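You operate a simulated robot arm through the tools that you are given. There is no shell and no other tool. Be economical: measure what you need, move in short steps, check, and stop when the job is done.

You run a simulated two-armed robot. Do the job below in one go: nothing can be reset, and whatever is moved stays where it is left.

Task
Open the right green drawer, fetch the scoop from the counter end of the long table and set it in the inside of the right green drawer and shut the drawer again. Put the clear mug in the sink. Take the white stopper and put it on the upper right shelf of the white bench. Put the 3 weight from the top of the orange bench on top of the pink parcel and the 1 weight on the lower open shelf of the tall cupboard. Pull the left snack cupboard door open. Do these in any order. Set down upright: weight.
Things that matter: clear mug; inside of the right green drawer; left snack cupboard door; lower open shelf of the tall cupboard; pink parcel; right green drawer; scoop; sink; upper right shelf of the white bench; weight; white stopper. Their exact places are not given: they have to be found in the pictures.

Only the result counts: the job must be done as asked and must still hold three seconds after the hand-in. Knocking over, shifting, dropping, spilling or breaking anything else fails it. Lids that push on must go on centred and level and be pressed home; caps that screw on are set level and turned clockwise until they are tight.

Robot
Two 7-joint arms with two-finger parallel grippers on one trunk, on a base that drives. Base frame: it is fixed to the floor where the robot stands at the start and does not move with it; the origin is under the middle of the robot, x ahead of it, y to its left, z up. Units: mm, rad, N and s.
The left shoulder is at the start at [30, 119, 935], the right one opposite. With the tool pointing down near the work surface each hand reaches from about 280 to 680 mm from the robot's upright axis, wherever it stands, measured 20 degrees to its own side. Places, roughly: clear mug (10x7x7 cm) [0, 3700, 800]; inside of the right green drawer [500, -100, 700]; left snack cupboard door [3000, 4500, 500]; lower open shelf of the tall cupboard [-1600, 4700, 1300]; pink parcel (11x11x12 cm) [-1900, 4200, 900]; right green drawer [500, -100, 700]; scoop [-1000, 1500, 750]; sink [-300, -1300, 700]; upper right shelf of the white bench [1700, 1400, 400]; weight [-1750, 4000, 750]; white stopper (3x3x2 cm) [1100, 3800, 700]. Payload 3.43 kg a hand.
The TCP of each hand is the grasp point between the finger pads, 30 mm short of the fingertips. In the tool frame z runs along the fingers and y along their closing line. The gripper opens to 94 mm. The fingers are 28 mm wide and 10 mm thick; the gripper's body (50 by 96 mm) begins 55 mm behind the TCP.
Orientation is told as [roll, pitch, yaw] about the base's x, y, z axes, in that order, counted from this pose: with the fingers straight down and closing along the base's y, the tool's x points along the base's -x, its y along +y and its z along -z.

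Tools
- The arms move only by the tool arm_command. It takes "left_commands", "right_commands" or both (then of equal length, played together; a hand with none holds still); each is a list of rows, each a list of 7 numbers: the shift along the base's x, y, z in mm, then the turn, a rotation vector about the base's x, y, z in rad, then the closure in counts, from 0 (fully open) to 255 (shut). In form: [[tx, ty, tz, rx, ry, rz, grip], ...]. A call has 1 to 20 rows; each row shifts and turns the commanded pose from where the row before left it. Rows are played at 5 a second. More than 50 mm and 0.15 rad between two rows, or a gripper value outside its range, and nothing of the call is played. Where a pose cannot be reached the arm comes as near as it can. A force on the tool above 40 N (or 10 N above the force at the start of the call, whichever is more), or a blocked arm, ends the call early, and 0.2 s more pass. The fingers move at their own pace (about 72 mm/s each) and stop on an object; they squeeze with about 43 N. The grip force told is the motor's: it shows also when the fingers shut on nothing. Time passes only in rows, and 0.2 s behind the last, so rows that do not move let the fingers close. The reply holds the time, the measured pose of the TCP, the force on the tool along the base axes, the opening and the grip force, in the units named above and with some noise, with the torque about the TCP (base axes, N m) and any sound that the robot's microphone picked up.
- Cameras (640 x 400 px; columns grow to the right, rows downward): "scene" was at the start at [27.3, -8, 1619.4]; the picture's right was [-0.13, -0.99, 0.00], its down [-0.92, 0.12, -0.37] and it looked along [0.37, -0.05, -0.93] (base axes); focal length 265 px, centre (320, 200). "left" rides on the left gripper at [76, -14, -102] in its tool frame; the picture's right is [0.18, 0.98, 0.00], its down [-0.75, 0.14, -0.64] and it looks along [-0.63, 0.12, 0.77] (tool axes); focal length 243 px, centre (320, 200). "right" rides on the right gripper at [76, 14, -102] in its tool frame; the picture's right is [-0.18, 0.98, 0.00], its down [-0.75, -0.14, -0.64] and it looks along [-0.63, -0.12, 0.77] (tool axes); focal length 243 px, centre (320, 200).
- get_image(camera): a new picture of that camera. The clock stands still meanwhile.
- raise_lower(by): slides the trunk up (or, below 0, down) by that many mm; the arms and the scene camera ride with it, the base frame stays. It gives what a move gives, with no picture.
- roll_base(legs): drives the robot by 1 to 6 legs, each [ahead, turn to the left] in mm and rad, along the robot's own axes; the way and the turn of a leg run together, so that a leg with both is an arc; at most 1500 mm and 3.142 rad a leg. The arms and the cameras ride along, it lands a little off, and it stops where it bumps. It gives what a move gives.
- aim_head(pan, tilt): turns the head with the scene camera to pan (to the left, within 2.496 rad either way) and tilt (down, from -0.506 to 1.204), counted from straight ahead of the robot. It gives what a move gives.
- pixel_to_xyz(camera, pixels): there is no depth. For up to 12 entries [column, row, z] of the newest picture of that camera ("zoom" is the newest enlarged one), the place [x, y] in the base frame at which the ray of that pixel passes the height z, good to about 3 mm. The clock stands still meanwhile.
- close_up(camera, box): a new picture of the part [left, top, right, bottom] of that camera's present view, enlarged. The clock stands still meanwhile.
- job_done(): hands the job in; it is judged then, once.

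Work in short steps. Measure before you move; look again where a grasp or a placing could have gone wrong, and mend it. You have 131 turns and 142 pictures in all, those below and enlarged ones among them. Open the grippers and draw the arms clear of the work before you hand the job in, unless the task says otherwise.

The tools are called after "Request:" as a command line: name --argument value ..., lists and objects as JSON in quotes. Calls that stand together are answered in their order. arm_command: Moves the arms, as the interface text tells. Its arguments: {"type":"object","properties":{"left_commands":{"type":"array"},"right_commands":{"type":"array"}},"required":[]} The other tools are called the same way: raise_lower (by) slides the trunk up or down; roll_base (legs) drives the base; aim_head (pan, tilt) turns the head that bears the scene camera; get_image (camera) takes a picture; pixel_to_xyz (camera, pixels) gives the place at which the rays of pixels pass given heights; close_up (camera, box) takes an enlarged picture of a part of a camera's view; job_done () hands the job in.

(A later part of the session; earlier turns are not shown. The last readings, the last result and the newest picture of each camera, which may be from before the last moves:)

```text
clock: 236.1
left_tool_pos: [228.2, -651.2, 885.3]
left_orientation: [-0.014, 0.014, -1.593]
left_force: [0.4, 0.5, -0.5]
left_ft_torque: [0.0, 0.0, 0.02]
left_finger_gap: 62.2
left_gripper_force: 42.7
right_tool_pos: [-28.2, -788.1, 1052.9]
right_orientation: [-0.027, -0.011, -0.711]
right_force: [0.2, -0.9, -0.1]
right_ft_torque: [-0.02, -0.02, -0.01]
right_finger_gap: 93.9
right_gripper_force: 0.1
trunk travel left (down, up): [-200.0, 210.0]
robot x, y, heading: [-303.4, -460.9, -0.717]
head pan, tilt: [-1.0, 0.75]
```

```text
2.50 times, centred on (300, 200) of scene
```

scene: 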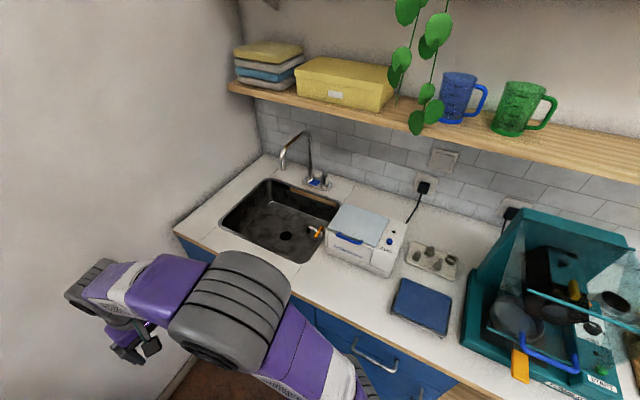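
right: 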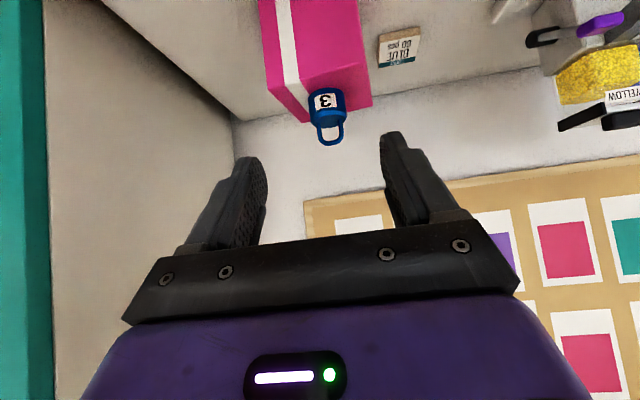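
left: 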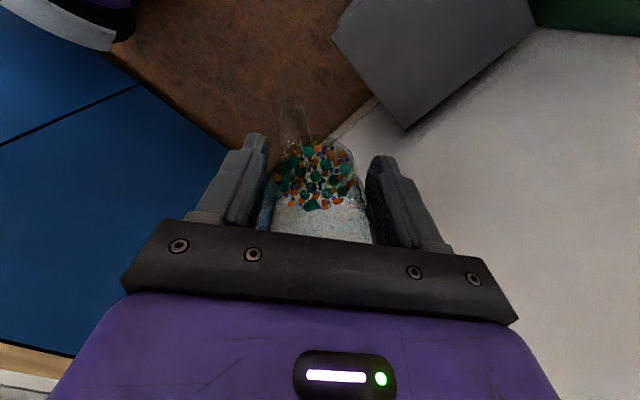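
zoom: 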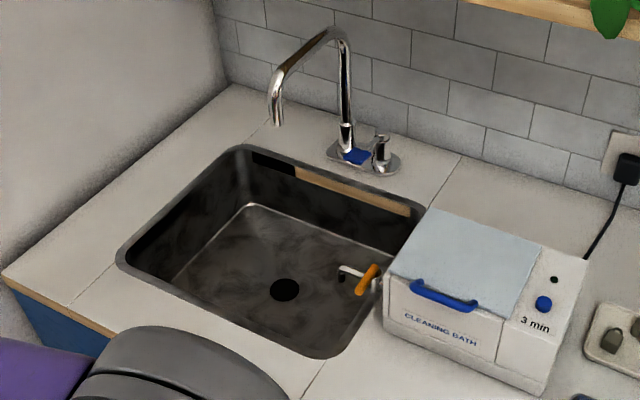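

Sink spans n 347–750, s -1098…-1440, an orange-handled tool in its right part. I raise the trunk so the mug clears everything, turn right away from the wall, back into place, and turn to face the sink.

Request:
raise_lower --by 190

Request:
roll_base --legs '[[0, -1.7], [0, -1.67], [-347, 0], [0, 1.89]]'

Request:
aim_head --pan 0.2 --tilt 1.0

Request:
get_image --camera "scene"

```text
clock: 238.1
left_tool_pos: [227.7, -651.2, 1076.0]
left_orientation: [-0.013, 0.013, -1.592]
left_force: [0.5, 0.2, -1.3]
left_ft_torque: [-0.01, 0.02, 0.0]
left_finger_gap: 61.9
left_gripper_force: 43.0
right_tool_pos: [-27.1, -789.4, 1242.6]
right_orientation: [-0.026, -0.01, -0.714]
right_force: [-0.2, -0.1, 0.2]
right_ft_torque: [0.02, -0.01, 0.0]
right_finger_gap: 94.1
right_gripper_force: 0.2
trunk travel left (down, up): [-390.0, 20.0]
robot x, y, heading: [-303.8, -457.6, -0.716]
head pan, tilt: [-1.0, 0.75]
```

```text
clock: 244.3
left_tool_pos: [-753.2, -804.1, 1072.0]
left_orientation: [-0.016, 0.048, 2.53]
left_force: [2.3, -3.0, -0.5]
left_ft_torque: [0.01, 0.02, 0.01]
left_finger_gap: 61.9
left_gripper_force: 43.4
right_tool_pos: [-734.0, -499.3, 1243.2]
right_orientation: [-0.028, -0.012, -2.885]
right_force: [0.8, 1.0, -0.3]
right_ft_torque: [-0.03, 0.0, -0.01]
right_finger_gap: 94.0
right_gripper_force: 0.1
trunk travel left (down, up): [-390.0, 20.0]
robot x, y, heading: [-304.4, -461.6, -2.888]
head pan, tilt: [-1.0, 0.75]
stopped in leg 2: the force on the tool passed its limit at 78 N (the readings are from after the stop); the commanded pose is now the measured one
```

```text
clock: 245.7
left_tool_pos: [-754.0, -803.4, 1071.0]
left_orientation: [-0.017, 0.045, 2.531]
left_force: [3.6, -3.4, -1.7]
left_ft_torque: [-0.05, -0.05, -0.05]
left_finger_gap: 62.0
left_gripper_force: 43.0
right_tool_pos: [-733.8, -499.2, 1243.5]
right_orientation: [-0.025, -0.01, -2.887]
right_force: [0.1, -0.3, 0.4]
right_ft_torque: [-0.02, 0.0, 0.03]
right_finger_gap: 94.0
right_gripper_force: 0.2
trunk travel left (down, up): [-390.0, 20.0]
robot x, y, heading: [-303.4, -456.9, -2.887]
head pan, tilt: [0.201, 1.0]
```

```text
53 pictures are left
```

scene: 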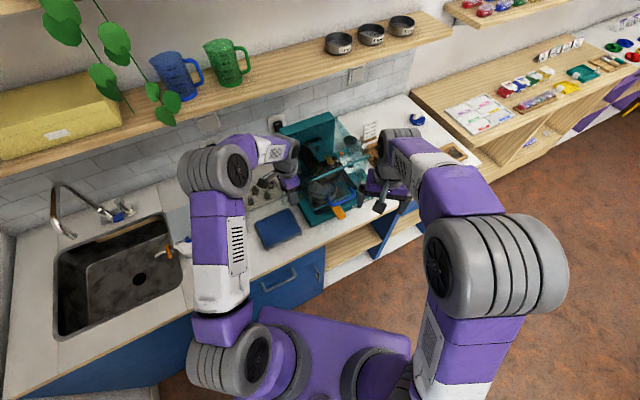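

The hand touched the tall teal machine. I turn back left, retract the left hand by 170 mm, and then reach the sink position the other way.

Request:
roll_base --legs '[[0, 0.3]]'

Request:
arm_command --left_commands '[[29, 18, 0, 0.005, -0.04, 0, 255], [29, 18, 0, 0, 0, 0, 255], [29, 18, 0, 0, 0, 0, 255], [29, 18, 0, 0, 0, 0, 255], [29, 18, 0, 0, 0, 0, 255]]'

Request:
get_image --camera "left"

Request:
get_image --camera "scene"

```text
clock: 247.1
left_tool_pos: [-635.1, -919.6, 1071.6]
left_orientation: [-0.016, 0.046, 2.826]
left_force: [-0.2, -0.7, -1.0]
left_ft_torque: [-0.01, -0.03, 0.0]
left_finger_gap: 62.2
left_gripper_force: 43.2
right_tool_pos: [-704.2, -621.7, 1243.3]
right_orientation: [-0.026, -0.011, -2.593]
right_force: [0.5, 0.5, -0.1]
right_ft_torque: [0.0, -0.02, 0.01]
right_finger_gap: 94.2
right_gripper_force: 0.0
trunk travel left (down, up): [-390.0, 20.0]
robot x, y, heading: [-300.7, -458.9, -2.594]
head pan, tilt: [0.201, 1.0]
```

```text
clock: 248.2
left_tool_pos: [-489.8, -828.8, 1071.1]
left_orientation: [-0.034, 0.079, 2.824]
left_force: [0.1, -0.8, -0.9]
left_ft_torque: [-0.01, 0.03, -0.01]
left_finger_gap: 62.1
left_gripper_force: 43.0
right_tool_pos: [-702.5, -621.0, 1243.9]
right_orientation: [-0.026, -0.011, -2.59]
right_force: [0.1, -0.1, 0.0]
right_ft_torque: [0.01, 0.0, 0.03]
right_finger_gap: 94.2
right_gripper_force: 0.0
trunk travel left (down, up): [-390.0, 20.0]
robot x, y, heading: [-303.7, -461.9, -2.596]
head pan, tilt: [0.201, 1.0]
```

```text
52 pictures are left
```

left: 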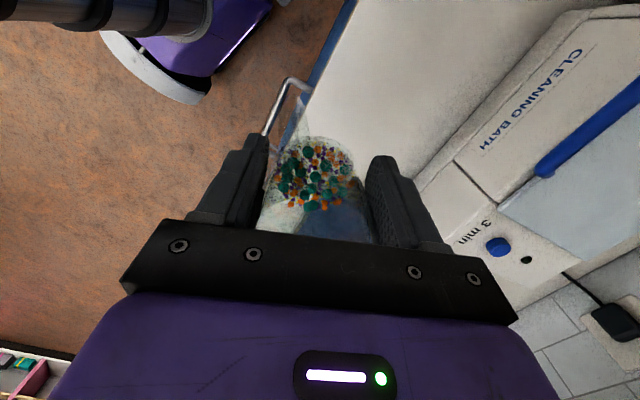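

```text
51 pictures are left
```

scene: 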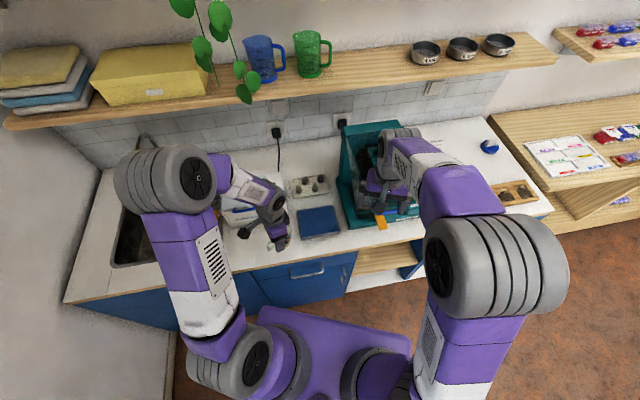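

I correct the small tilt of the left hand, then turn left to -0.94, drive 296, and turn right to face the sink.

Request:
arm_command --left_commands '[[0, 0, 0, -0.008, 0.086, 0, 255]]'

Request:
roll_base --legs '[[0, 1.659], [296, 0], [0, -1.253]]'

Request:
aim_head --pan 0.3 --tilt 1.0

Request:
get_image --camera "scene"

```text
clock: 248.7
left_tool_pos: [-489.0, -827.5, 1070.4]
left_orientation: [0.002, 0.003, 2.826]
left_force: [-0.2, -0.4, -0.7]
left_ft_torque: [-0.02, 0.0, 0.01]
left_finger_gap: 61.9
left_gripper_force: 42.8
right_tool_pos: [-703.0, -621.9, 1242.4]
right_orientation: [-0.028, -0.01, -2.591]
right_force: [0.0, 0.0, -0.9]
right_ft_torque: [0.01, 0.0, 0.01]
right_finger_gap: 93.8
right_gripper_force: 0.0
trunk travel left (down, up): [-390.0, 20.0]
robot x, y, heading: [-301.7, -460.7, -2.595]
head pan, tilt: [0.201, 1.0]
```

```text
clock: 257.9
left_tool_pos: [-134.8, -1107.5, 1071.0]
left_orientation: [0.002, 0.002, -3.026]
left_force: [-0.2, 0.2, -0.6]
left_ft_torque: [0.0, -0.02, -0.03]
left_finger_gap: 61.5
left_gripper_force: 42.7
right_tool_pos: [-413.9, -1008.3, 1243.1]
right_orientation: [-0.027, -0.01, -2.162]
right_force: [0.5, 0.4, -0.6]
right_ft_torque: [0.02, 0.02, 0.03]
right_finger_gap: 94.1
right_gripper_force: 0.0
trunk travel left (down, up): [-390.0, 20.0]
robot x, y, heading: [-119.2, -692.7, -2.167]
head pan, tilt: [0.201, 1.0]
```

```text
clock: 258.6
left_tool_pos: [-134.9, -1107.2, 1070.8]
left_orientation: [0.002, 0.001, -3.027]
left_force: [-0.2, -1.2, -1.0]
left_ft_torque: [0.01, -0.03, -0.03]
left_finger_gap: 61.6
left_gripper_force: 43.2
right_tool_pos: [-415.7, -1007.1, 1241.8]
right_orientation: [-0.028, -0.01, -2.161]
right_force: [0.1, -1.0, -0.3]
right_ft_torque: [-0.02, 0.01, 0.0]
right_finger_gap: 93.9
right_gripper_force: 0.1
trunk travel left (down, up): [-390.0, 20.0]
robot x, y, heading: [-120.6, -693.2, -2.166]
head pan, tilt: [0.3, 1.0]
```

```text
50 pictures are left
```

scene: 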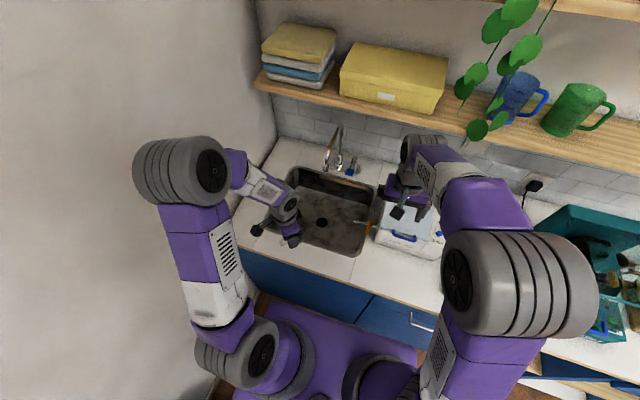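

I'm at the sink. I remeasure its corners, drain and the tool from here.

Request:
pixel_to_xyz --camera "scene" --pixels '[[292, 170, 815], [378, 188, 815], [352, 256, 815], [322, 222, 660], [362, 225, 680], [355, 215, 660], [327, 160, 960], [315, 250, 660]]'

Request:
close_up --camera "scene" --box '[230, 130, 430, 280]'

```text
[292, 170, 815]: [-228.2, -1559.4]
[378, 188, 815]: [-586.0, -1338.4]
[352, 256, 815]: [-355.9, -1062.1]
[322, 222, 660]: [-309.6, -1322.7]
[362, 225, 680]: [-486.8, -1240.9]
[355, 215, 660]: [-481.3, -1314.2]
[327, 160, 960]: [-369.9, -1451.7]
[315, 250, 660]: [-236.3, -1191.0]
```

```text
2.67 times, centred on (330, 205) of scene
```

zoom: 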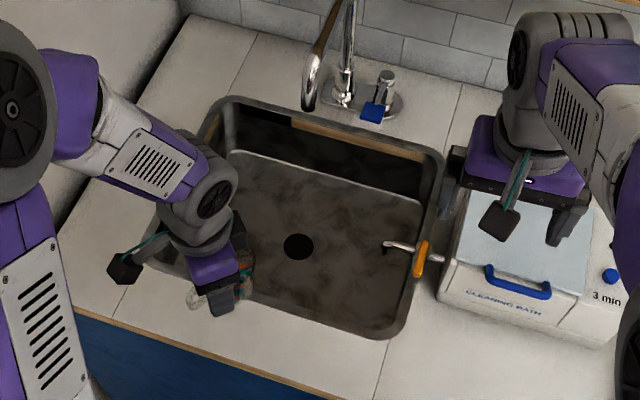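

Target inside the sink: (-238,-1323). I move the hand over it, check, then lower.

Request:
arm_command --left_commands '[[-17, -36, 0, 0, 0, 0, 255], [-17, -36, 0, 0, 0, 0, 255], [-17, -36, 0, 0, 0, 0, 255], [-17, -36, 0, 0, 0, 0, 255], [-17, -36, 0, 0, 0, 0, 255], [-18, -36, 0, 0, 0, 0, 255]]'

Request:
raise_lower --by -190

Request:
get_image --camera "left"

Request:
close_up --camera "scene" --box '[230, 130, 430, 280]'

```text
clock: 260.0
left_tool_pos: [-236.8, -1325.4, 1070.4]
left_orientation: [-0.001, 0.003, -3.027]
left_force: [-0.6, 0.3, -0.9]
left_ft_torque: [0.02, -0.01, 0.02]
left_finger_gap: 61.1
left_gripper_force: 42.8
right_tool_pos: [-415.4, -1009.1, 1242.8]
right_orientation: [-0.028, -0.01, -2.163]
right_force: [-0.1, -0.8, -0.6]
right_ft_torque: [0.02, 0.02, 0.01]
right_finger_gap: 94.0
right_gripper_force: 0.0
trunk travel left (down, up): [-390.0, 20.0]
robot x, y, heading: [-118.8, -695.1, -2.165]
head pan, tilt: [0.3, 1.0]
```

```text
clock: 262.1
left_tool_pos: [-236.4, -1325.0, 882.9]
left_orientation: [0.0, 0.001, -3.026]
left_force: [0.0, -0.5, -0.3]
left_ft_torque: [0.02, 0.0, -0.01]
left_finger_gap: 61.4
left_gripper_force: 43.1
right_tool_pos: [-414.3, -1007.4, 1052.2]
right_orientation: [-0.026, -0.011, -2.16]
right_force: [-0.3, 0.6, -0.7]
right_ft_torque: [0.0, 0.01, 0.02]
right_finger_gap: 93.8
right_gripper_force: 0.0
trunk travel left (down, up): [-200.0, 210.0]
robot x, y, heading: [-122.8, -694.4, -2.165]
head pan, tilt: [0.3, 1.0]
```

```text
48 pictures are left
```

left: 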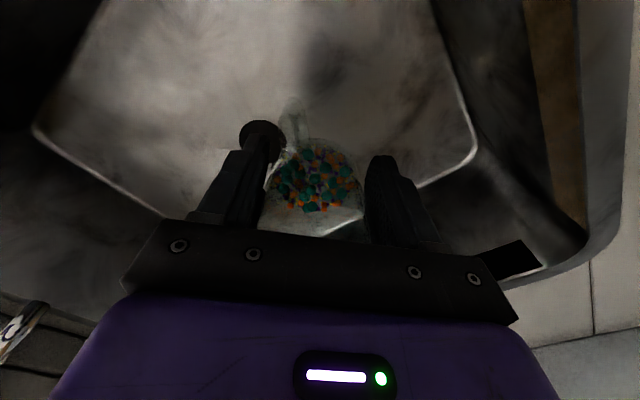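

```text
2.67 times, centred on (330, 205) of scene
```

zoom: 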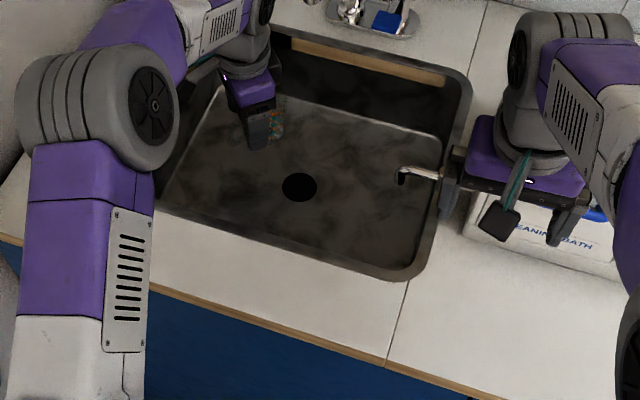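

I check the drain and sink floor corners from the left camera to know the mug's place.

Request:
pixel_to_xyz --camera "left" --pixels '[[262, 138, 660], [40, 130, 660], [475, 150, 660], [160, 215, 660], [100, 0, 660], [430, 0, 660], [590, 240, 815], [628, 100, 815]]'

Request:
pixel_to_xyz --camera "zoom" --pixels '[[300, 187, 660], [470, 80, 815], [400, 282, 815], [222, 88, 660], [440, 140, 660], [165, 200, 815]]'

```text
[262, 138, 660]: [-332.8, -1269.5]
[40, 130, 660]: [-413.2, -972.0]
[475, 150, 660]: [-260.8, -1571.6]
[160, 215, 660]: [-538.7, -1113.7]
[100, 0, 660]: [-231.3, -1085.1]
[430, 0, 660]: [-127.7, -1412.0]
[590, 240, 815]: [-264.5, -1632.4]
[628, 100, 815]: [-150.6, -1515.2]
```

```text
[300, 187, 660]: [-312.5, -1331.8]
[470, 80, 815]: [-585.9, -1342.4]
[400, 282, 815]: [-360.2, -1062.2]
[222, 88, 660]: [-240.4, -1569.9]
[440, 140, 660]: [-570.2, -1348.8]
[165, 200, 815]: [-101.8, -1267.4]
```

The two views agree for a sink floor at ~738, and the mug is above it beside the drain. I lower with the arm: 85 mm, then 3 mm steps.

Request:
arm_command --left_commands '[[0, 0, -25, 0, 0, 0, 255], [0, 0, -25, 0, 0, 0, 255], [0, 0, -20, 0, 0, 0, 255], [0, 0, -8, 0, 0, 0, 255], [0, 0, -5, 0, 0, 0, 255], [0, 0, -4, 0, 0, 0, 255], [0, 0, -4, 0, 0, 0, 255], [0, 0, -3, 0, 0, 0, 255], [0, 0, -3, 0, 0, 0, 255], [0, 0, -3, 0, 0, 0, 255]]'

Request:
get_image --camera "left"

```text
clock: 264.3
left_tool_pos: [-236.8, -1324.9, 784.8]
left_orientation: [0.007, 0.0, -3.025]
left_force: [3.1, 1.6, 15.7]
left_ft_torque: [0.25, 0.63, -0.14]
left_finger_gap: 61.3
left_gripper_force: 43.1
right_tool_pos: [-414.7, -1007.3, 1053.4]
right_orientation: [-0.026, -0.012, -2.161]
right_force: [-0.3, -0.4, 0.2]
right_ft_torque: [-0.04, 0.04, 0.01]
right_finger_gap: 94.1
right_gripper_force: 0.1
trunk travel left (down, up): [-200.0, 210.0]
robot x, y, heading: [-117.5, -690.4, -2.165]
head pan, tilt: [0.3, 1.0]
```

```text
46 pictures are left
```

left: 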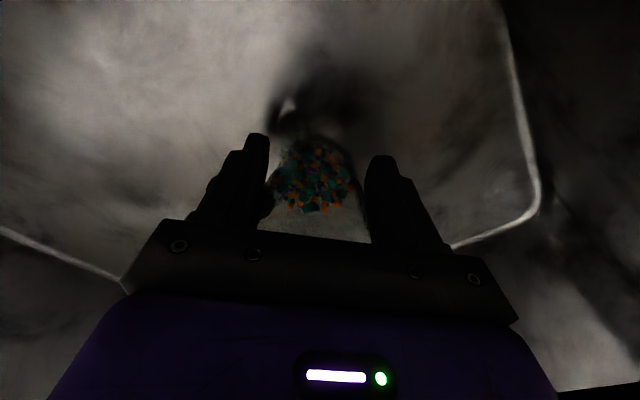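

The mug is on the sink floor (16 N). I ease up 2 mm, open slowly, and withdraw straight up.

Request:
arm_command --left_commands '[[0, 0, 1.5, 0, 0, 0, 255], [0, 0, 0, 0, 0, 0, 60], [0, 0, 0, 0, 0, 0, 20], [0, 0, 0, 0, 0, 0, 0], [0, 0, 10, 0, 0, 0, 0], [0, 0, 30, 0, 0, 0, 0], [0, 0, 45, 0, 0, 0, 0], [0, 0, 45, 0, 0, 0, 0]]'

Request:
get_image --camera "left"

```text
clock: 266.1
left_tool_pos: [-235.4, -1324.8, 913.6]
left_orientation: [0.003, 0.001, -3.027]
left_force: [-0.5, 0.4, -0.9]
left_ft_torque: [-0.02, -0.02, -0.01]
left_finger_gap: 93.6
left_gripper_force: 0.0
right_tool_pos: [-414.2, -1007.0, 1054.0]
right_orientation: [-0.026, -0.011, -2.161]
right_force: [-0.1, -0.3, 0.2]
right_ft_torque: [-0.03, 0.01, -0.01]
right_finger_gap: 94.1
right_gripper_force: 0.0
trunk travel left (down, up): [-200.0, 210.0]
robot x, y, heading: [-122.9, -691.7, -2.166]
head pan, tilt: [0.3, 1.0]
```

```text
45 pictures are left
```

left: 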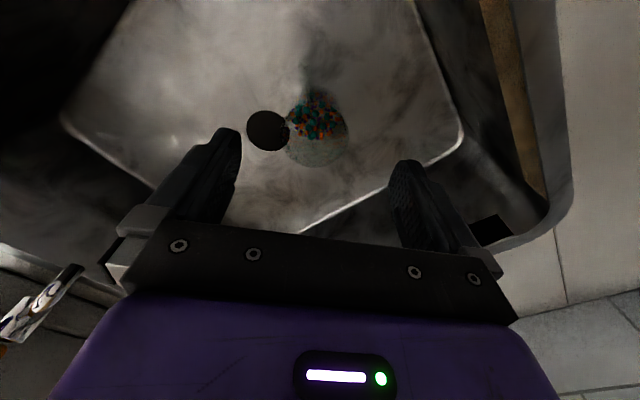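

Mug stands in the sink. I retract the left hand, then drive out and along the aisle between counter and table towards the stopper.

Request:
arm_command --left_commands '[[22, 33, 25, 0, 0, 0, 0], [22, 33, 25, 0, 0, 0, 0], [22, 33, 25, 0, 0, 0, 0], [22, 33, 25, 0, 0, 0, 0], [22, 33, 0, 0, 0, 0, 0], [22, 33, 0, 0, 0, 0, 0]]'

Request:
get_image --camera "scene"

Request:
roll_base --legs '[[0, -1.6], [655, 0], [0, -1.57], [1311, 0], [1311, 0], [1100, 0]]'

Request:
aim_head --pan 0.6 --tilt 0.6

Request:
get_image --camera "scene"

```text
clock: 267.5
left_tool_pos: [-101.6, -1124.3, 1012.3]
left_orientation: [0.002, 0.002, -3.026]
left_force: [0.2, 0.4, -0.1]
left_ft_torque: [-0.02, 0.02, 0.01]
left_finger_gap: 94.0
left_gripper_force: 0.1
right_tool_pos: [-414.6, -1007.6, 1053.2]
right_orientation: [-0.026, -0.013, -2.162]
right_force: [0.2, 0.0, 0.1]
right_ft_torque: [-0.02, -0.01, -0.01]
right_finger_gap: 94.0
right_gripper_force: 0.2
trunk travel left (down, up): [-200.0, 210.0]
robot x, y, heading: [-120.0, -691.6, -2.16]
head pan, tilt: [0.3, 1.0]
```

```text
44 pictures are left
```

scene: 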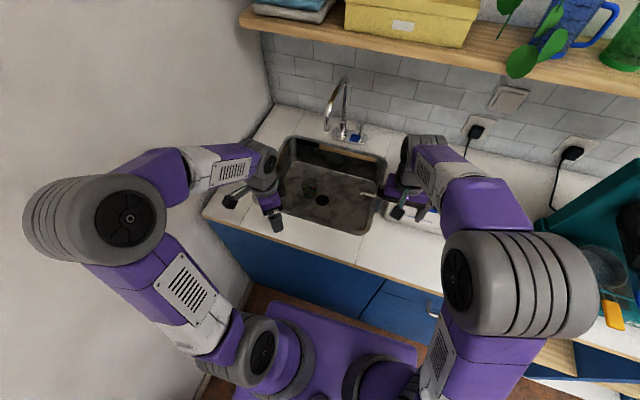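

```text
clock: 269.9
left_tool_pos: [-394.5, -1029.4, 1011.9]
left_orientation: [-0.004, 0.026, 2.537]
left_force: [1.4, -1.0, 1.8]
left_ft_torque: [-0.08, 0.09, 0.12]
left_finger_gap: 93.6
left_gripper_force: 0.0
right_tool_pos: [-550.0, -722.6, 1051.6]
right_orientation: [-0.026, -0.013, -2.907]
right_force: [0.0, 0.1, 0.6]
right_ft_torque: [-0.04, 0.0, 0.01]
right_finger_gap: 93.9
right_gripper_force: 0.0
trunk travel left (down, up): [-200.0, 210.0]
robot x, y, heading: [-120.8, -694.8, -2.906]
head pan, tilt: [0.3, 1.0]
stopped in leg 1: the force on the tool passed its limit at 83 N (the readings are from after the stop); the commanded pose is now the measured one
```

```text
clock: 270.8
left_tool_pos: [-393.6, -1029.4, 1012.0]
left_orientation: [-0.004, 0.028, 2.536]
left_force: [1.6, -0.6, 1.0]
left_ft_torque: [-0.04, 0.01, 0.12]
left_finger_gap: 93.7
left_gripper_force: 0.0
right_tool_pos: [-550.2, -723.1, 1052.3]
right_orientation: [-0.026, -0.01, -2.907]
right_force: [0.2, 0.3, 0.4]
right_ft_torque: [0.0, -0.03, -0.01]
right_finger_gap: 94.1
right_gripper_force: 0.0
trunk travel left (down, up): [-200.0, 210.0]
robot x, y, heading: [-120.4, -695.2, -2.91]
head pan, tilt: [0.6, 0.6]
```

```text
43 pictures are left
```

scene: 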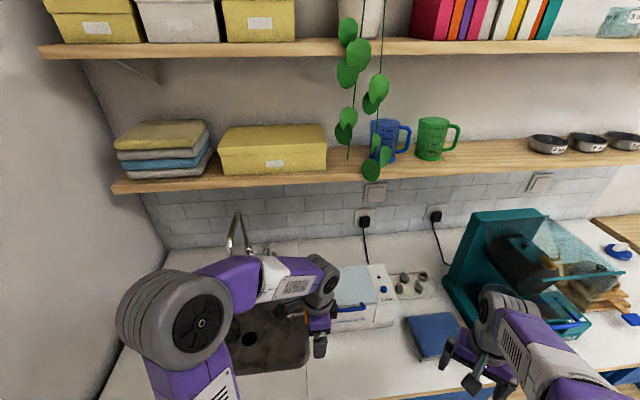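

The left hand touched something near the cleaning bath. I zoom in to see.

Request:
close_up --camera "scene" --box '[200, 230, 460, 400]'

Request:
get_image --camera "left"

```text
2.35 times, centred on (330, 315) of scene
```

zoom: 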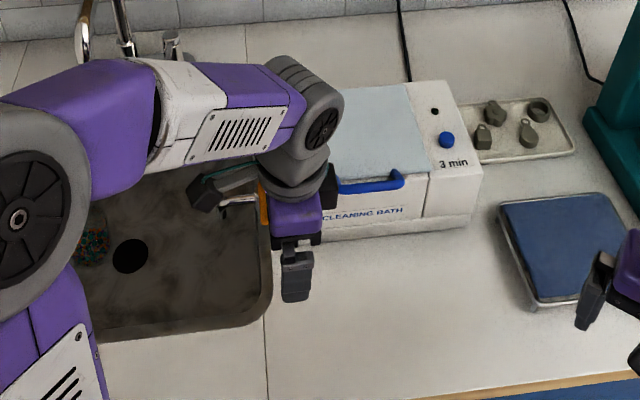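

```text
41 pictures are left
```

left: 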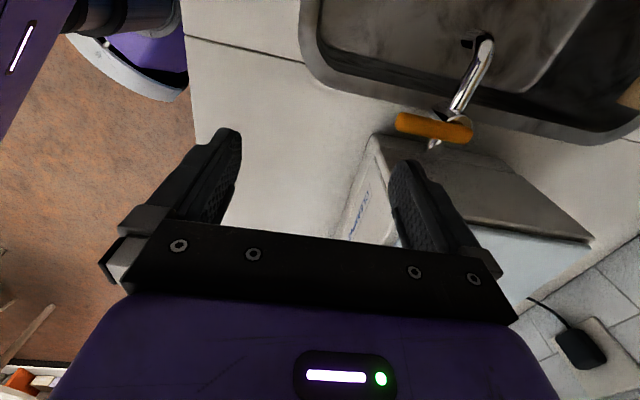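

I measure the bath's corners now, to see whether it shifted versus the earlier view.

Request:
pixel_to_xyz --camera "zoom" --pixels '[[470, 226, 815], [482, 160, 940], [325, 242, 815], [268, 295, 815], [460, 82, 940], [344, 88, 940]]'

Request:
roll_base --legs '[[0, 0.12]]'

Request:
get_image --camera "left"

```text
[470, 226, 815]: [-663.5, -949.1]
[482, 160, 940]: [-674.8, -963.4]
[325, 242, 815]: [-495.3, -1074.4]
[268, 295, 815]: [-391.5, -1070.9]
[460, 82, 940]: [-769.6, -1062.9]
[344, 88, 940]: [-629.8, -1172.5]
```

```text
clock: 271.8
left_tool_pos: [-350.6, -1059.2, 1012.0]
left_orientation: [-0.003, 0.024, 2.656]
left_force: [0.0, -0.4, 0.0]
left_ft_torque: [0.04, 0.02, -0.02]
left_finger_gap: 94.2
left_gripper_force: 0.1
right_tool_pos: [-543.8, -775.5, 1052.0]
right_orientation: [-0.028, -0.011, -2.79]
right_force: [0.0, 0.1, 0.1]
right_ft_torque: [0.05, -0.01, 0.03]
right_finger_gap: 94.4
right_gripper_force: 0.0
trunk travel left (down, up): [-200.0, 210.0]
robot x, y, heading: [-121.1, -692.3, -2.796]
head pan, tilt: [0.6, 0.6]
```

```text
40 pictures are left
```

left: 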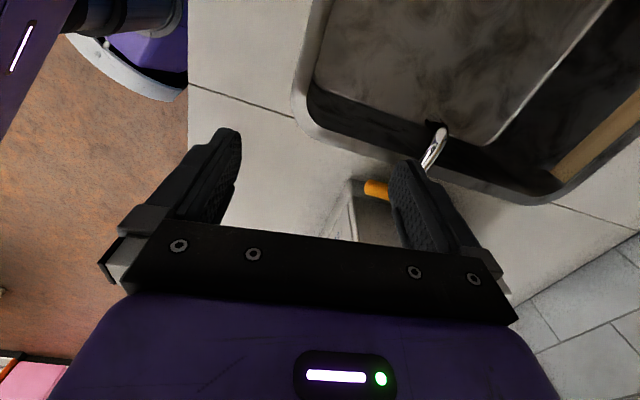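

The bath's gap to the sink is unchanged (≈85 mm), so it did not shift. I retract the left hand well inside the counter line, raise the trunk, and then drive out.

Request:
arm_command --left_commands '[[18, 29, 20, 0, 0, 0, 0], [18, 29, 20, 0, 0, 0, 0], [18, 29, 20, 0, 0, 0, 0], [12, 20, 0, 0, 0, 0, 0]]'

Request:
raise_lower --by 150

Request:
roll_base --legs '[[0, -0.97], [655, 0], [0, -1.57], [1311, 0], [1311, 0], [1100, 0]]'

Request:
aim_head --pan 0.6 --tilt 0.6

Request:
get_image --camera "scene"

```text
clock: 272.8
left_tool_pos: [-284.4, -954.5, 1071.7]
left_orientation: [-0.003, 0.025, 2.658]
left_force: [-0.1, -0.4, -0.5]
left_ft_torque: [-0.01, 0.03, 0.04]
left_finger_gap: 94.1
left_gripper_force: 0.1
right_tool_pos: [-544.2, -775.9, 1052.1]
right_orientation: [-0.024, -0.01, -2.791]
right_force: [1.0, 0.4, 0.5]
right_ft_torque: [-0.02, -0.02, -0.02]
right_finger_gap: 94.0
right_gripper_force: 0.1
trunk travel left (down, up): [-200.0, 210.0]
robot x, y, heading: [-122.7, -694.9, -2.791]
head pan, tilt: [0.6, 0.6]
```

```text
clock: 274.5
left_tool_pos: [-286.0, -953.7, 1222.7]
left_orientation: [-0.005, 0.026, 2.654]
left_force: [-0.4, 1.0, -0.7]
left_ft_torque: [0.02, 0.01, 0.0]
left_finger_gap: 93.7
left_gripper_force: 0.1
right_tool_pos: [-543.3, -774.8, 1203.4]
right_orientation: [-0.026, -0.01, -2.789]
right_force: [0.7, -0.3, 0.2]
right_ft_torque: [0.01, -0.02, 0.0]
right_finger_gap: 93.8
right_gripper_force: 0.0
trunk travel left (down, up): [-350.0, 60.0]
robot x, y, heading: [-117.3, -691.3, -2.789]
head pan, tilt: [0.6, 0.6]
```

```text
clock: 275.8
left_tool_pos: [-326.8, -917.7, 1221.8]
left_orientation: [-0.004, 0.027, 2.476]
left_force: [0.0, -0.2, -0.1]
left_ft_torque: [-0.01, 0.0, 0.03]
left_finger_gap: 94.0
left_gripper_force: 0.1
right_tool_pos: [-548.4, -696.8, 1203.0]
right_orientation: [-0.027, -0.011, -2.968]
right_force: [0.2, 0.0, -0.6]
right_ft_torque: [0.01, 0.0, 0.01]
right_finger_gap: 93.9
right_gripper_force: 0.0
trunk travel left (down, up): [-350.0, 60.0]
robot x, y, heading: [-120.4, -690.3, -2.966]
head pan, tilt: [0.6, 0.6]
stopped in leg 1: the robot was blocked; the commanded pose is now the measured one
```

```text
clock: 276.4
left_tool_pos: [-327.6, -919.3, 1222.5]
left_orientation: [-0.004, 0.024, 2.477]
left_force: [0.7, 0.4, 0.9]
left_ft_torque: [0.0, 0.01, 0.01]
left_finger_gap: 94.0
left_gripper_force: 0.1
right_tool_pos: [-548.7, -696.0, 1202.8]
right_orientation: [-0.025, -0.012, -2.966]
right_force: [-0.2, -0.6, 0.0]
right_ft_torque: [-0.01, 0.04, 0.0]
right_finger_gap: 94.0
right_gripper_force: 0.0
trunk travel left (down, up): [-350.0, 60.0]
robot x, y, heading: [-119.6, -693.9, -2.967]
head pan, tilt: [0.6, 0.6]
```

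```text
39 pictures are left
```

scene: 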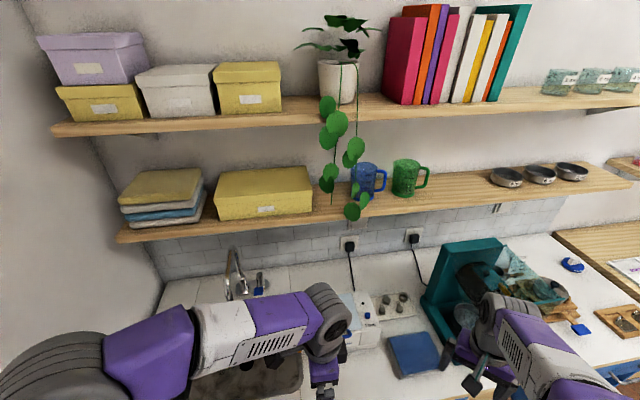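

The base seems blocked at its rear (probably the bin). I go forward 90 mm first, then continue the right turn and leave.

Request:
roll_base --legs '[[0, 0.06], [90, 0], [0, -0.85], [600, 0]]'

Request:
aim_head --pan 2.3 --tilt 0.8

Request:
get_image --camera "scene"

```text
clock: 278.2
left_tool_pos: [-357.6, -938.1, 1221.3]
left_orientation: [-0.006, 0.026, 2.538]
left_force: [-0.4, 0.3, -0.3]
left_ft_torque: [0.03, -0.03, -0.02]
left_finger_gap: 94.1
left_gripper_force: 0.1
right_tool_pos: [-592.3, -728.4, 1202.8]
right_orientation: [-0.029, -0.009, -2.91]
right_force: [0.5, -0.6, 0.0]
right_ft_torque: [0.06, -0.01, -0.02]
right_finger_gap: 94.1
right_gripper_force: 0.1
trunk travel left (down, up): [-350.0, 60.0]
robot x, y, heading: [-169.9, -659.2, -2.904]
head pan, tilt: [0.6, 0.6]
stopped in leg 2: the robot was blocked; the commanded pose is now the measured one
```

```text
clock: 279.9
left_tool_pos: [-358.0, -936.5, 1221.6]
left_orientation: [-0.004, 0.024, 2.537]
left_force: [-0.5, 0.2, 0.3]
left_ft_torque: [-0.02, -0.02, 0.06]
left_finger_gap: 93.9
left_gripper_force: 0.2
right_tool_pos: [-592.1, -727.5, 1202.3]
right_orientation: [-0.027, -0.011, -2.909]
right_force: [-0.8, 0.5, -0.3]
right_ft_torque: [-0.01, 0.01, -0.01]
right_finger_gap: 94.1
right_gripper_force: 0.1
trunk travel left (down, up): [-350.0, 60.0]
robot x, y, heading: [-175.6, -661.5, -2.897]
head pan, tilt: [2.3, 0.799]
```

```text
38 pictures are left
```

scene: 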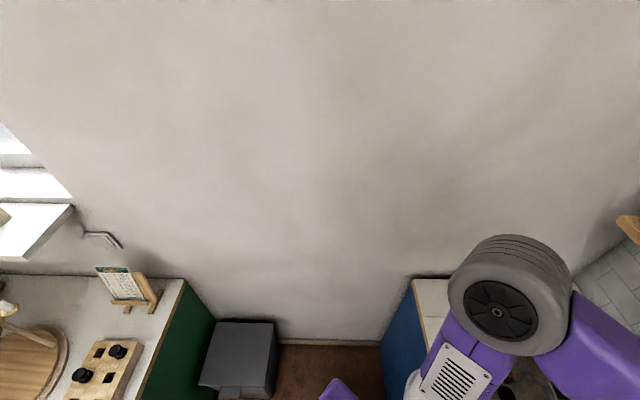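

The robot slid along the counter: it's the base's front corner that touches it. I turn left to -0.9 and back out instead, then turn left and drive up the aisle.

Request:
roll_base --legs '[[0, 2.0], [-640, 0], [0, 1.85], [1153, 0], [1153, 0], [1153, 0]]'

Request:
aim_head --pan 0.6 --tilt 0.6

Request:
get_image --camera "scene"

```text
clock: 284.3
left_tool_pos: [139.3, -771.5, 1222.3]
left_orientation: [-0.006, 0.025, -1.937]
left_force: [0.5, 0.4, 0.0]
left_ft_torque: [0.0, 0.0, 0.02]
left_finger_gap: 94.0
left_gripper_force: 0.1
right_tool_pos: [-8.8, -1048.3, 1203.2]
right_orientation: [-0.029, -0.009, -1.098]
right_force: [0.6, -0.1, -0.4]
right_ft_torque: [-0.04, 0.01, 0.0]
right_finger_gap: 94.2
right_gripper_force: 0.0
trunk travel left (down, up): [-350.0, 60.0]
robot x, y, heading: [-166.2, -654.6, -1.095]
head pan, tilt: [2.3, 0.799]
stopped in leg 1: the robot was blocked; the commanded pose is now the measured one
```

```text
clock: 286.1
left_tool_pos: [140.4, -772.3, 1223.1]
left_orientation: [-0.004, 0.024, -1.936]
left_force: [0.3, 0.2, -0.2]
left_ft_torque: [0.03, 0.0, -0.04]
left_finger_gap: 93.8
left_gripper_force: 0.1
right_tool_pos: [-8.1, -1048.9, 1201.9]
right_orientation: [-0.027, -0.011, -1.098]
right_force: [0.3, 0.5, 0.1]
right_ft_torque: [0.02, 0.01, -0.01]
right_finger_gap: 93.9
right_gripper_force: 0.0
trunk travel left (down, up): [-350.0, 60.0]
robot x, y, heading: [-159.7, -652.0, -1.095]
head pan, tilt: [0.6, 0.6]
```

```text
37 pictures are left
```

scene: 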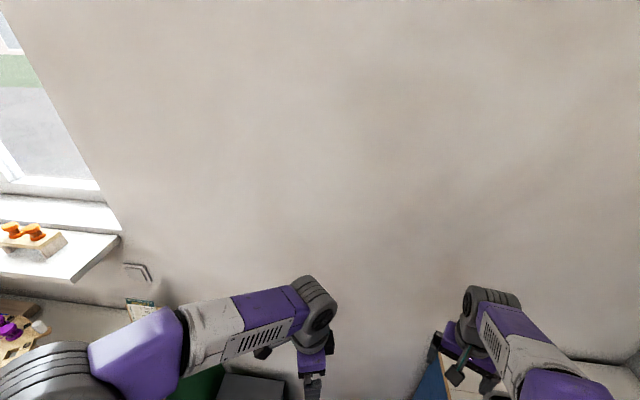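

Blocked again at the counter corner, but backing from here is free: back 640, turn left 2.05, and drive up the aisle.

Request:
roll_base --legs '[[-660, 0], [0, 2.046], [1110, 0], [1110, 0], [1110, 0]]'

Request:
aim_head --pan 0.6 --tilt 0.6

Request:
get_image --camera "scene"

```text
clock: 310.6
left_tool_pos: [1348.2, 3057.9, 1221.8]
left_orientation: [-0.003, 0.025, 0.145]
left_force: [0.1, -0.4, 0.0]
left_ft_torque: [0.0, 0.0, -0.02]
left_finger_gap: 93.9
left_gripper_force: 0.1
right_tool_pos: [1663.0, 3064.1, 1202.5]
right_orientation: [-0.027, -0.007, 0.98]
right_force: [0.2, -0.1, -0.4]
right_ft_torque: [-0.01, -0.01, 0.0]
right_finger_gap: 94.0
right_gripper_force: 0.1
trunk travel left (down, up): [-350.0, 60.0]
robot x, y, heading: [1389.4, 2732.8, 0.982]
head pan, tilt: [0.6, 0.6]
```

```text
clock: 311.2
left_tool_pos: [1347.9, 3056.1, 1221.6]
left_orientation: [-0.003, 0.025, 0.141]
left_force: [0.3, -0.4, 0.3]
left_ft_torque: [-0.03, 0.0, 0.0]
left_finger_gap: 93.8
left_gripper_force: 0.1
right_tool_pos: [1662.0, 3063.5, 1202.7]
right_orientation: [-0.027, -0.009, 0.979]
right_force: [-0.3, 0.4, 0.7]
right_ft_torque: [0.07, -0.02, 0.01]
right_finger_gap: 94.1
right_gripper_force: 0.1
trunk travel left (down, up): [-350.0, 60.0]
robot x, y, heading: [1393.3, 2733.5, 0.988]
head pan, tilt: [0.6, 0.6]
```

```text
36 pictures are left
```

scene: 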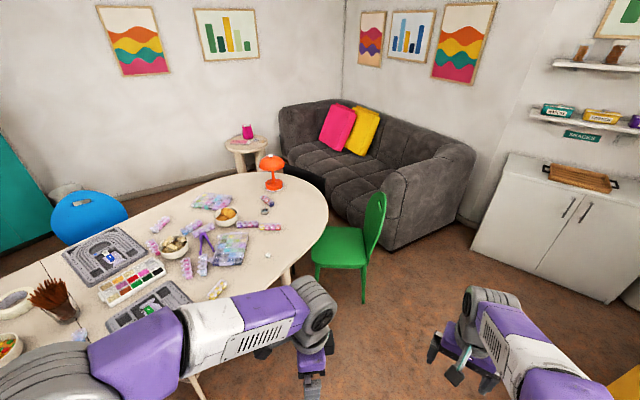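

The stopper may be at (268,252) on the table; the snack cupboard is at (570,220). I zoom on both.

Request:
close_up --camera "scene" --box '[200, 180, 340, 290]'

Request:
pixel_to_xyz --camera "zoom" --pixels '[[313, 265, 745], [310, 195, 745], [470, 20, 0]]'

Request:
pixel_to_xyz --camera "scene" --pixels '[[328, 215, 735], [285, 285, 735], [315, 270, 430], [365, 300, 0], [568, 207, 650], [590, 210, 650], [472, 252, 0], [640, 305, 0], [510, 155, 850]]'

```text
3.64 times, centred on (270, 235) of scene
```

zoom: 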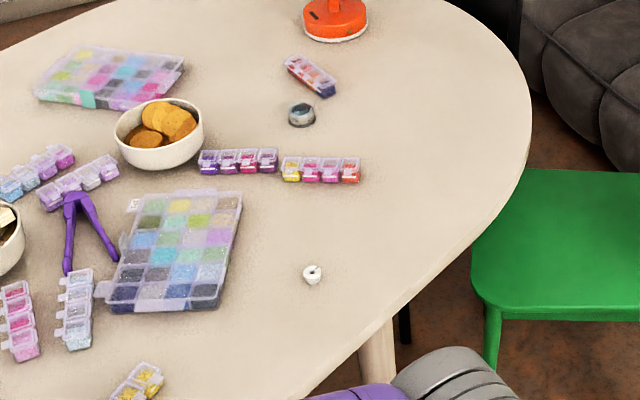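

```text
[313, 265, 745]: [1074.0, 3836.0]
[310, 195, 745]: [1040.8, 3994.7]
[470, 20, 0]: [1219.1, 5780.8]
```

```text
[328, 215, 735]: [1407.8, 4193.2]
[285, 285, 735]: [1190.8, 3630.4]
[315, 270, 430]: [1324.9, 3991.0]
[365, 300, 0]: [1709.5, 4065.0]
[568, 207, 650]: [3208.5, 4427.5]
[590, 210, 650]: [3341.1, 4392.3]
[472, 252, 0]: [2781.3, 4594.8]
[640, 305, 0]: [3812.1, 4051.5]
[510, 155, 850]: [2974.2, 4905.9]
```

Stopper ≈(1074,3832). I'll do the snack door first: left handle at about n=11,s=5332,z≈715. I drive nearer, untangling the trunk height, and look.

Request:
roll_base --legs '[[0, -0.357], [1123, 0], [0, 0.32]]'

Request:
raise_lower --by -230

Request:
aim_head --pan -0.1 --tilt 0.45

Request:
get_image --camera "scene"

```text
clock: 318.9
left_tool_pos: [2250.1, 3695.3, 1222.2]
left_orientation: [-0.003, 0.024, 0.096]
left_force: [0.0, -0.1, 0.4]
left_ft_torque: [0.04, 0.01, 0.01]
left_finger_gap: 94.2
left_gripper_force: 0.0
right_tool_pos: [2563.9, 3688.8, 1201.4]
right_orientation: [-0.027, -0.008, 0.933]
right_force: [0.2, -0.7, 0.0]
right_ft_torque: [0.0, -0.01, 0.0]
right_finger_gap: 93.6
right_gripper_force: 0.0
trunk travel left (down, up): [-350.0, 60.0]
robot x, y, heading: [2279.0, 3368.3, 0.938]
head pan, tilt: [0.6, 0.6]
```

```text
clock: 321.4
left_tool_pos: [2250.2, 3694.7, 992.5]
left_orientation: [-0.004, 0.026, 0.096]
left_force: [0.5, 0.2, 0.0]
left_ft_torque: [0.01, 0.0, 0.0]
left_finger_gap: 93.9
left_gripper_force: 0.1
right_tool_pos: [2564.9, 3687.7, 972.5]
right_orientation: [-0.025, -0.008, 0.933]
right_force: [0.1, 1.4, 0.1]
right_ft_torque: [0.0, 0.02, 0.04]
right_finger_gap: 94.1
right_gripper_force: 0.1
trunk travel left (down, up): [-120.0, 290.0]
robot x, y, heading: [2277.1, 3369.9, 0.94]
head pan, tilt: [0.6, 0.6]
```

```text
clock: 322.4
left_tool_pos: [2250.3, 3695.8, 992.9]
left_orientation: [-0.003, 0.024, 0.097]
left_force: [0.1, -1.1, -0.3]
left_ft_torque: [0.02, -0.01, -0.02]
left_finger_gap: 93.9
left_gripper_force: 0.1
right_tool_pos: [2564.3, 3687.8, 972.3]
right_orientation: [-0.026, -0.008, 0.936]
right_force: [-0.8, 0.1, 0.1]
right_ft_torque: [0.02, 0.0, 0.01]
right_finger_gap: 93.9
right_gripper_force: 0.0
trunk travel left (down, up): [-120.0, 290.0]
robot x, y, heading: [2279.0, 3371.7, 0.937]
head pan, tilt: [-0.099, 0.45]
```

```text
34 pictures are left
```

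scene: 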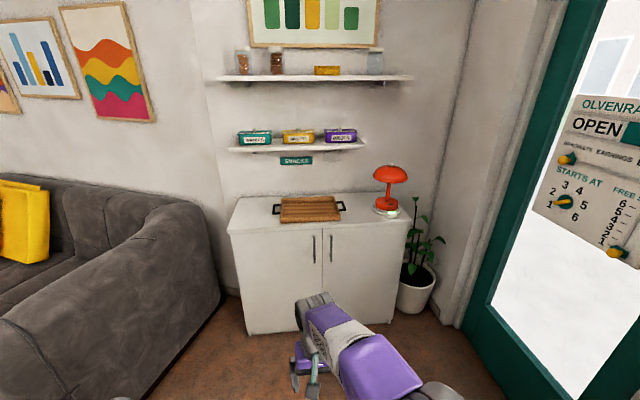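

Handles at (313,247) and (331,247). I compute the cupboard's front plane and the handle.

Request:
pixel_to_xyz --camera "scene" --pixels '[[247, 335, 0], [390, 322, 0], [313, 247, 700], [313, 247, 740], [313, 235, 740], [313, 260, 680], [331, 247, 720], [229, 233, 880], [410, 220, 880], [200, 350, 0]]'

Request:
close_up --camera "scene" --box '[220, 200, 420, 340]'

```text
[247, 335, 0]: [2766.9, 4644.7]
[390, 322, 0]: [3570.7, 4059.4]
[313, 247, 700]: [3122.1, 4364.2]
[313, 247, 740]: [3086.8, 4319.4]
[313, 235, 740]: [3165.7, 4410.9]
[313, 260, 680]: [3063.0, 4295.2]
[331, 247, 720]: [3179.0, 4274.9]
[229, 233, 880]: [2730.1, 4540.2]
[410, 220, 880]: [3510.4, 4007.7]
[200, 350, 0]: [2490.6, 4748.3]
```

```text
2.86 times, centred on (320, 270) of scene
```

zoom: 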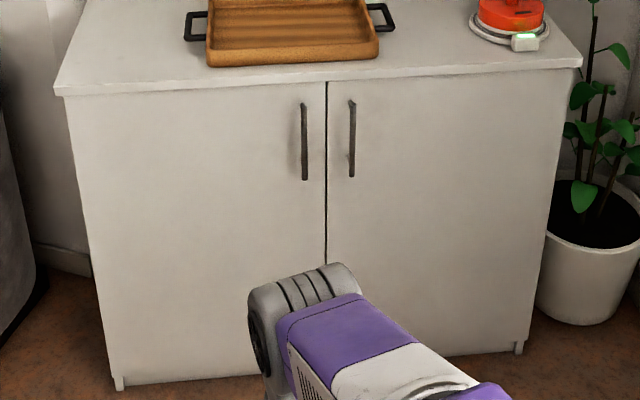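

Handle centre ≈ n=4,s=5340,z=720; door hinge n≈-440. I drive to (n=200,s=4660), and there turn the left hand to face the handle.

Request:
roll_base --legs '[[0, -0.46], [665, 0], [0, 0.474]]'

Request:
arm_command --left_commands '[[0, 0, -30, 0, 0, 0.1425, 0], [0, 0, -30, 0, 0, 0.1425, 0], [0, 0, -30, 0, 0, 0.1425, 0], [0, 0, -30, 0, 0, 0.1425, 0], [0, 0, -30, 0, 0, 0.1425, 0], [0, 0, -30, 0, 0, 0.1425, 0], [17, 24, 0, 0.112, -0.08, 0, 0], [17, 24, 0, 0.112, -0.08, 0, 0], [17, 24, 0, 0.112, -0.08, 0, 0], [17, 24, 0, 0.112, -0.08, 0, 0], [17, 24, 0, 0.112, -0.08, 0, 0], [17, 24, 0, 0.112, -0.08, 0, 0], [17, 24, 0, 0.112, -0.08, 0, 0], [17, 24, 0, 0.112, -0.08, 0, 0]]'

Request:
get_image --camera "left"

```text
clock: 326.2
left_tool_pos: [2746.2, 3853.9, 990.6]
left_orientation: [-0.008, 0.029, -0.369]
left_force: [0.8, 0.7, -1.0]
left_ft_torque: [-0.04, 0.02, -0.01]
left_finger_gap: 93.9
left_gripper_force: 0.1
right_tool_pos: [3025.3, 3704.8, 971.3]
right_orientation: [-0.028, -0.004, 0.468]
right_force: [0.4, 0.2, 0.2]
right_ft_torque: [-0.04, 0.03, 0.0]
right_finger_gap: 94.0
right_gripper_force: 0.0
trunk travel left (down, up): [-120.0, 290.0]
robot x, y, heading: [2605.4, 3588.4, 0.481]
head pan, tilt: [-0.099, 0.45]
stopped in leg 2: the robot was blocked; the commanded pose is now the measured one
```

```text
clock: 329.2
left_tool_pos: [2903.2, 4055.1, 818.3]
left_orientation: [0.701, -0.906, 0.139]
left_force: [-0.5, 0.2, 0.2]
left_ft_torque: [0.0, -0.01, -0.01]
left_finger_gap: 94.1
left_gripper_force: 0.0
left hand out of reach, approached as far as the arm can: row 4, 5, 6
right_tool_pos: [3022.2, 3703.3, 972.0]
right_orientation: [-0.026, -0.009, 0.47]
right_force: [0.7, -0.2, -0.6]
right_ft_torque: [-0.02, -0.04, -0.01]
right_finger_gap: 93.8
right_gripper_force: 0.1
trunk travel left (down, up): [-120.0, 290.0]
robot x, y, heading: [2603.7, 3584.6, 0.477]
head pan, tilt: [-0.099, 0.45]
```

```text
32 pictures are left
```

left: 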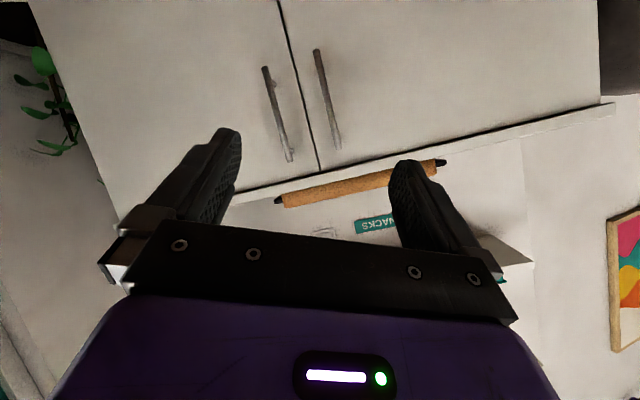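

The base was blocked on its right at (2604,3585). I turn left there, go forward 200 along s, then redo the left hand's tilt in the right direction while moving it in front of the handle.

Request:
roll_base --legs '[[0, 0.472], [200, 0]]'

Request:
arm_command --left_commands '[[16, -3, -6, -0.136, 0.02, 0, 0], [16, -3, -6, -0.136, 0.02, 0, 0], [16, -3, -6, -0.136, 0.02, 0, 0], [16, -3, -6, -0.136, 0.02, 0, 0], [16, -3, -6, -0.136, 0.02, 0, 0], [16, -3, -6, -0.136, 0.02, 0, 0], [16, -3, -6, -0.136, 0.02, 0, 0], [16, -3, -6, -0.136, 0.02, 0, 0], [16, -3, -6, 0.112, -0.08, 0, 0], [16, -3, -6, 0.112, -0.08, 0, 0], [16, -3, -6, 0.112, -0.08, 0, 0], [16, -3, -6, 0.112, -0.08, 0, 0], [16, -3, -6, 0.112, -0.08, 0, 0], [16, -3, -6, 0.112, -0.08, 0, 0], [16, -3, -6, 0.112, -0.08, 0, 0], [16, -3, -6, 0.112, -0.08, 0, 0]]'

Request:
get_image --camera "left"

```text
clock: 332.2
left_tool_pos: [2770.5, 4303.7, 818.1]
left_orientation: [0.697, -0.902, 0.621]
left_force: [0.0, 0.8, -0.3]
left_ft_torque: [-0.02, -0.03, 0.04]
left_finger_gap: 94.0
left_gripper_force: 0.1
right_tool_pos: [3037.5, 4048.3, 972.8]
right_orientation: [-0.026, -0.006, 0.948]
right_force: [0.1, 0.0, 0.9]
right_ft_torque: [0.0, 0.0, 0.0]
right_finger_gap: 93.9
right_gripper_force: 0.2
trunk travel left (down, up): [-120.0, 290.0]
robot x, y, heading: [2719.8, 3748.4, 0.959]
head pan, tilt: [-0.099, 0.45]
```

```text
clock: 335.6
left_tool_pos: [3025.0, 4254.0, 723.3]
left_orientation: [-0.013, -1.078, 0.968]
left_force: [-0.2, -0.4, 0.3]
left_ft_torque: [0.02, 0.0, 0.03]
left_finger_gap: 94.3
left_gripper_force: 0.1
right_tool_pos: [3037.2, 4046.9, 972.2]
right_orientation: [-0.028, -0.009, 0.946]
right_force: [0.1, -0.1, 0.0]
right_ft_torque: [-0.01, 0.01, -0.01]
right_finger_gap: 93.9
right_gripper_force: 0.1
trunk travel left (down, up): [-120.0, 290.0]
robot x, y, heading: [2722.5, 3749.4, 0.962]
head pan, tilt: [-0.099, 0.45]
```

```text
31 pictures are left
```

left: 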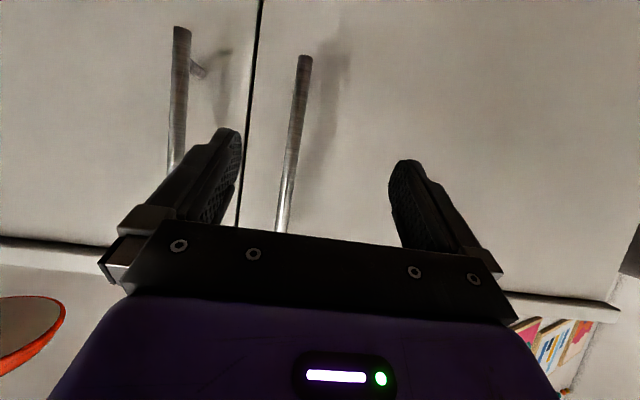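

Left-door handle is the bar at column ~290; it lies ~21 mm to +n and ~118 mm ahead. I shift, advance 106 mm in steps, and look.

Request:
arm_command --left_commands '[[17, -12, 0, 0, 0, 0, 0], [20, 28, 0, 0, 0, 0, 0], [20, 28, 0, 0, 0, 0, 0], [14, 20, 0, 0, 0, 0, 0], [7, 10, 0, 0, 0, 0, 0]]'

Request:
get_image --camera "left"

```text
clock: 336.5
left_tool_pos: [3085.1, 4296.4, 719.8]
left_orientation: [-0.014, -1.073, 0.964]
left_force: [-0.4, 0.0, -1.0]
left_ft_torque: [-0.03, -0.05, -0.02]
left_finger_gap: 93.8
left_gripper_force: 0.0
right_tool_pos: [3044.4, 4053.8, 976.0]
right_orientation: [-0.019, -0.043, 0.931]
right_force: [0.1, -0.1, 0.7]
right_ft_torque: [-0.01, 0.03, 0.03]
right_finger_gap: 93.6
right_gripper_force: 0.1
trunk travel left (down, up): [-120.0, 290.0]
robot x, y, heading: [2722.6, 3748.6, 0.957]
head pan, tilt: [-0.099, 0.45]
stopped in row 4 (right hand): the force on the tool passed its limit at 54 N (the readings are from after the stop); the commanded pose is now the measured one
```

```text
30 pictures are left
```

left: 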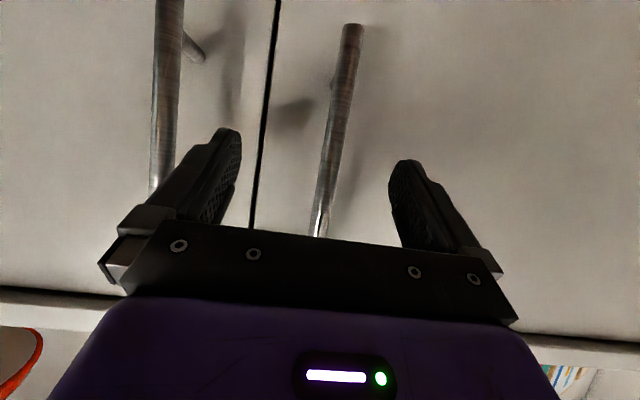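

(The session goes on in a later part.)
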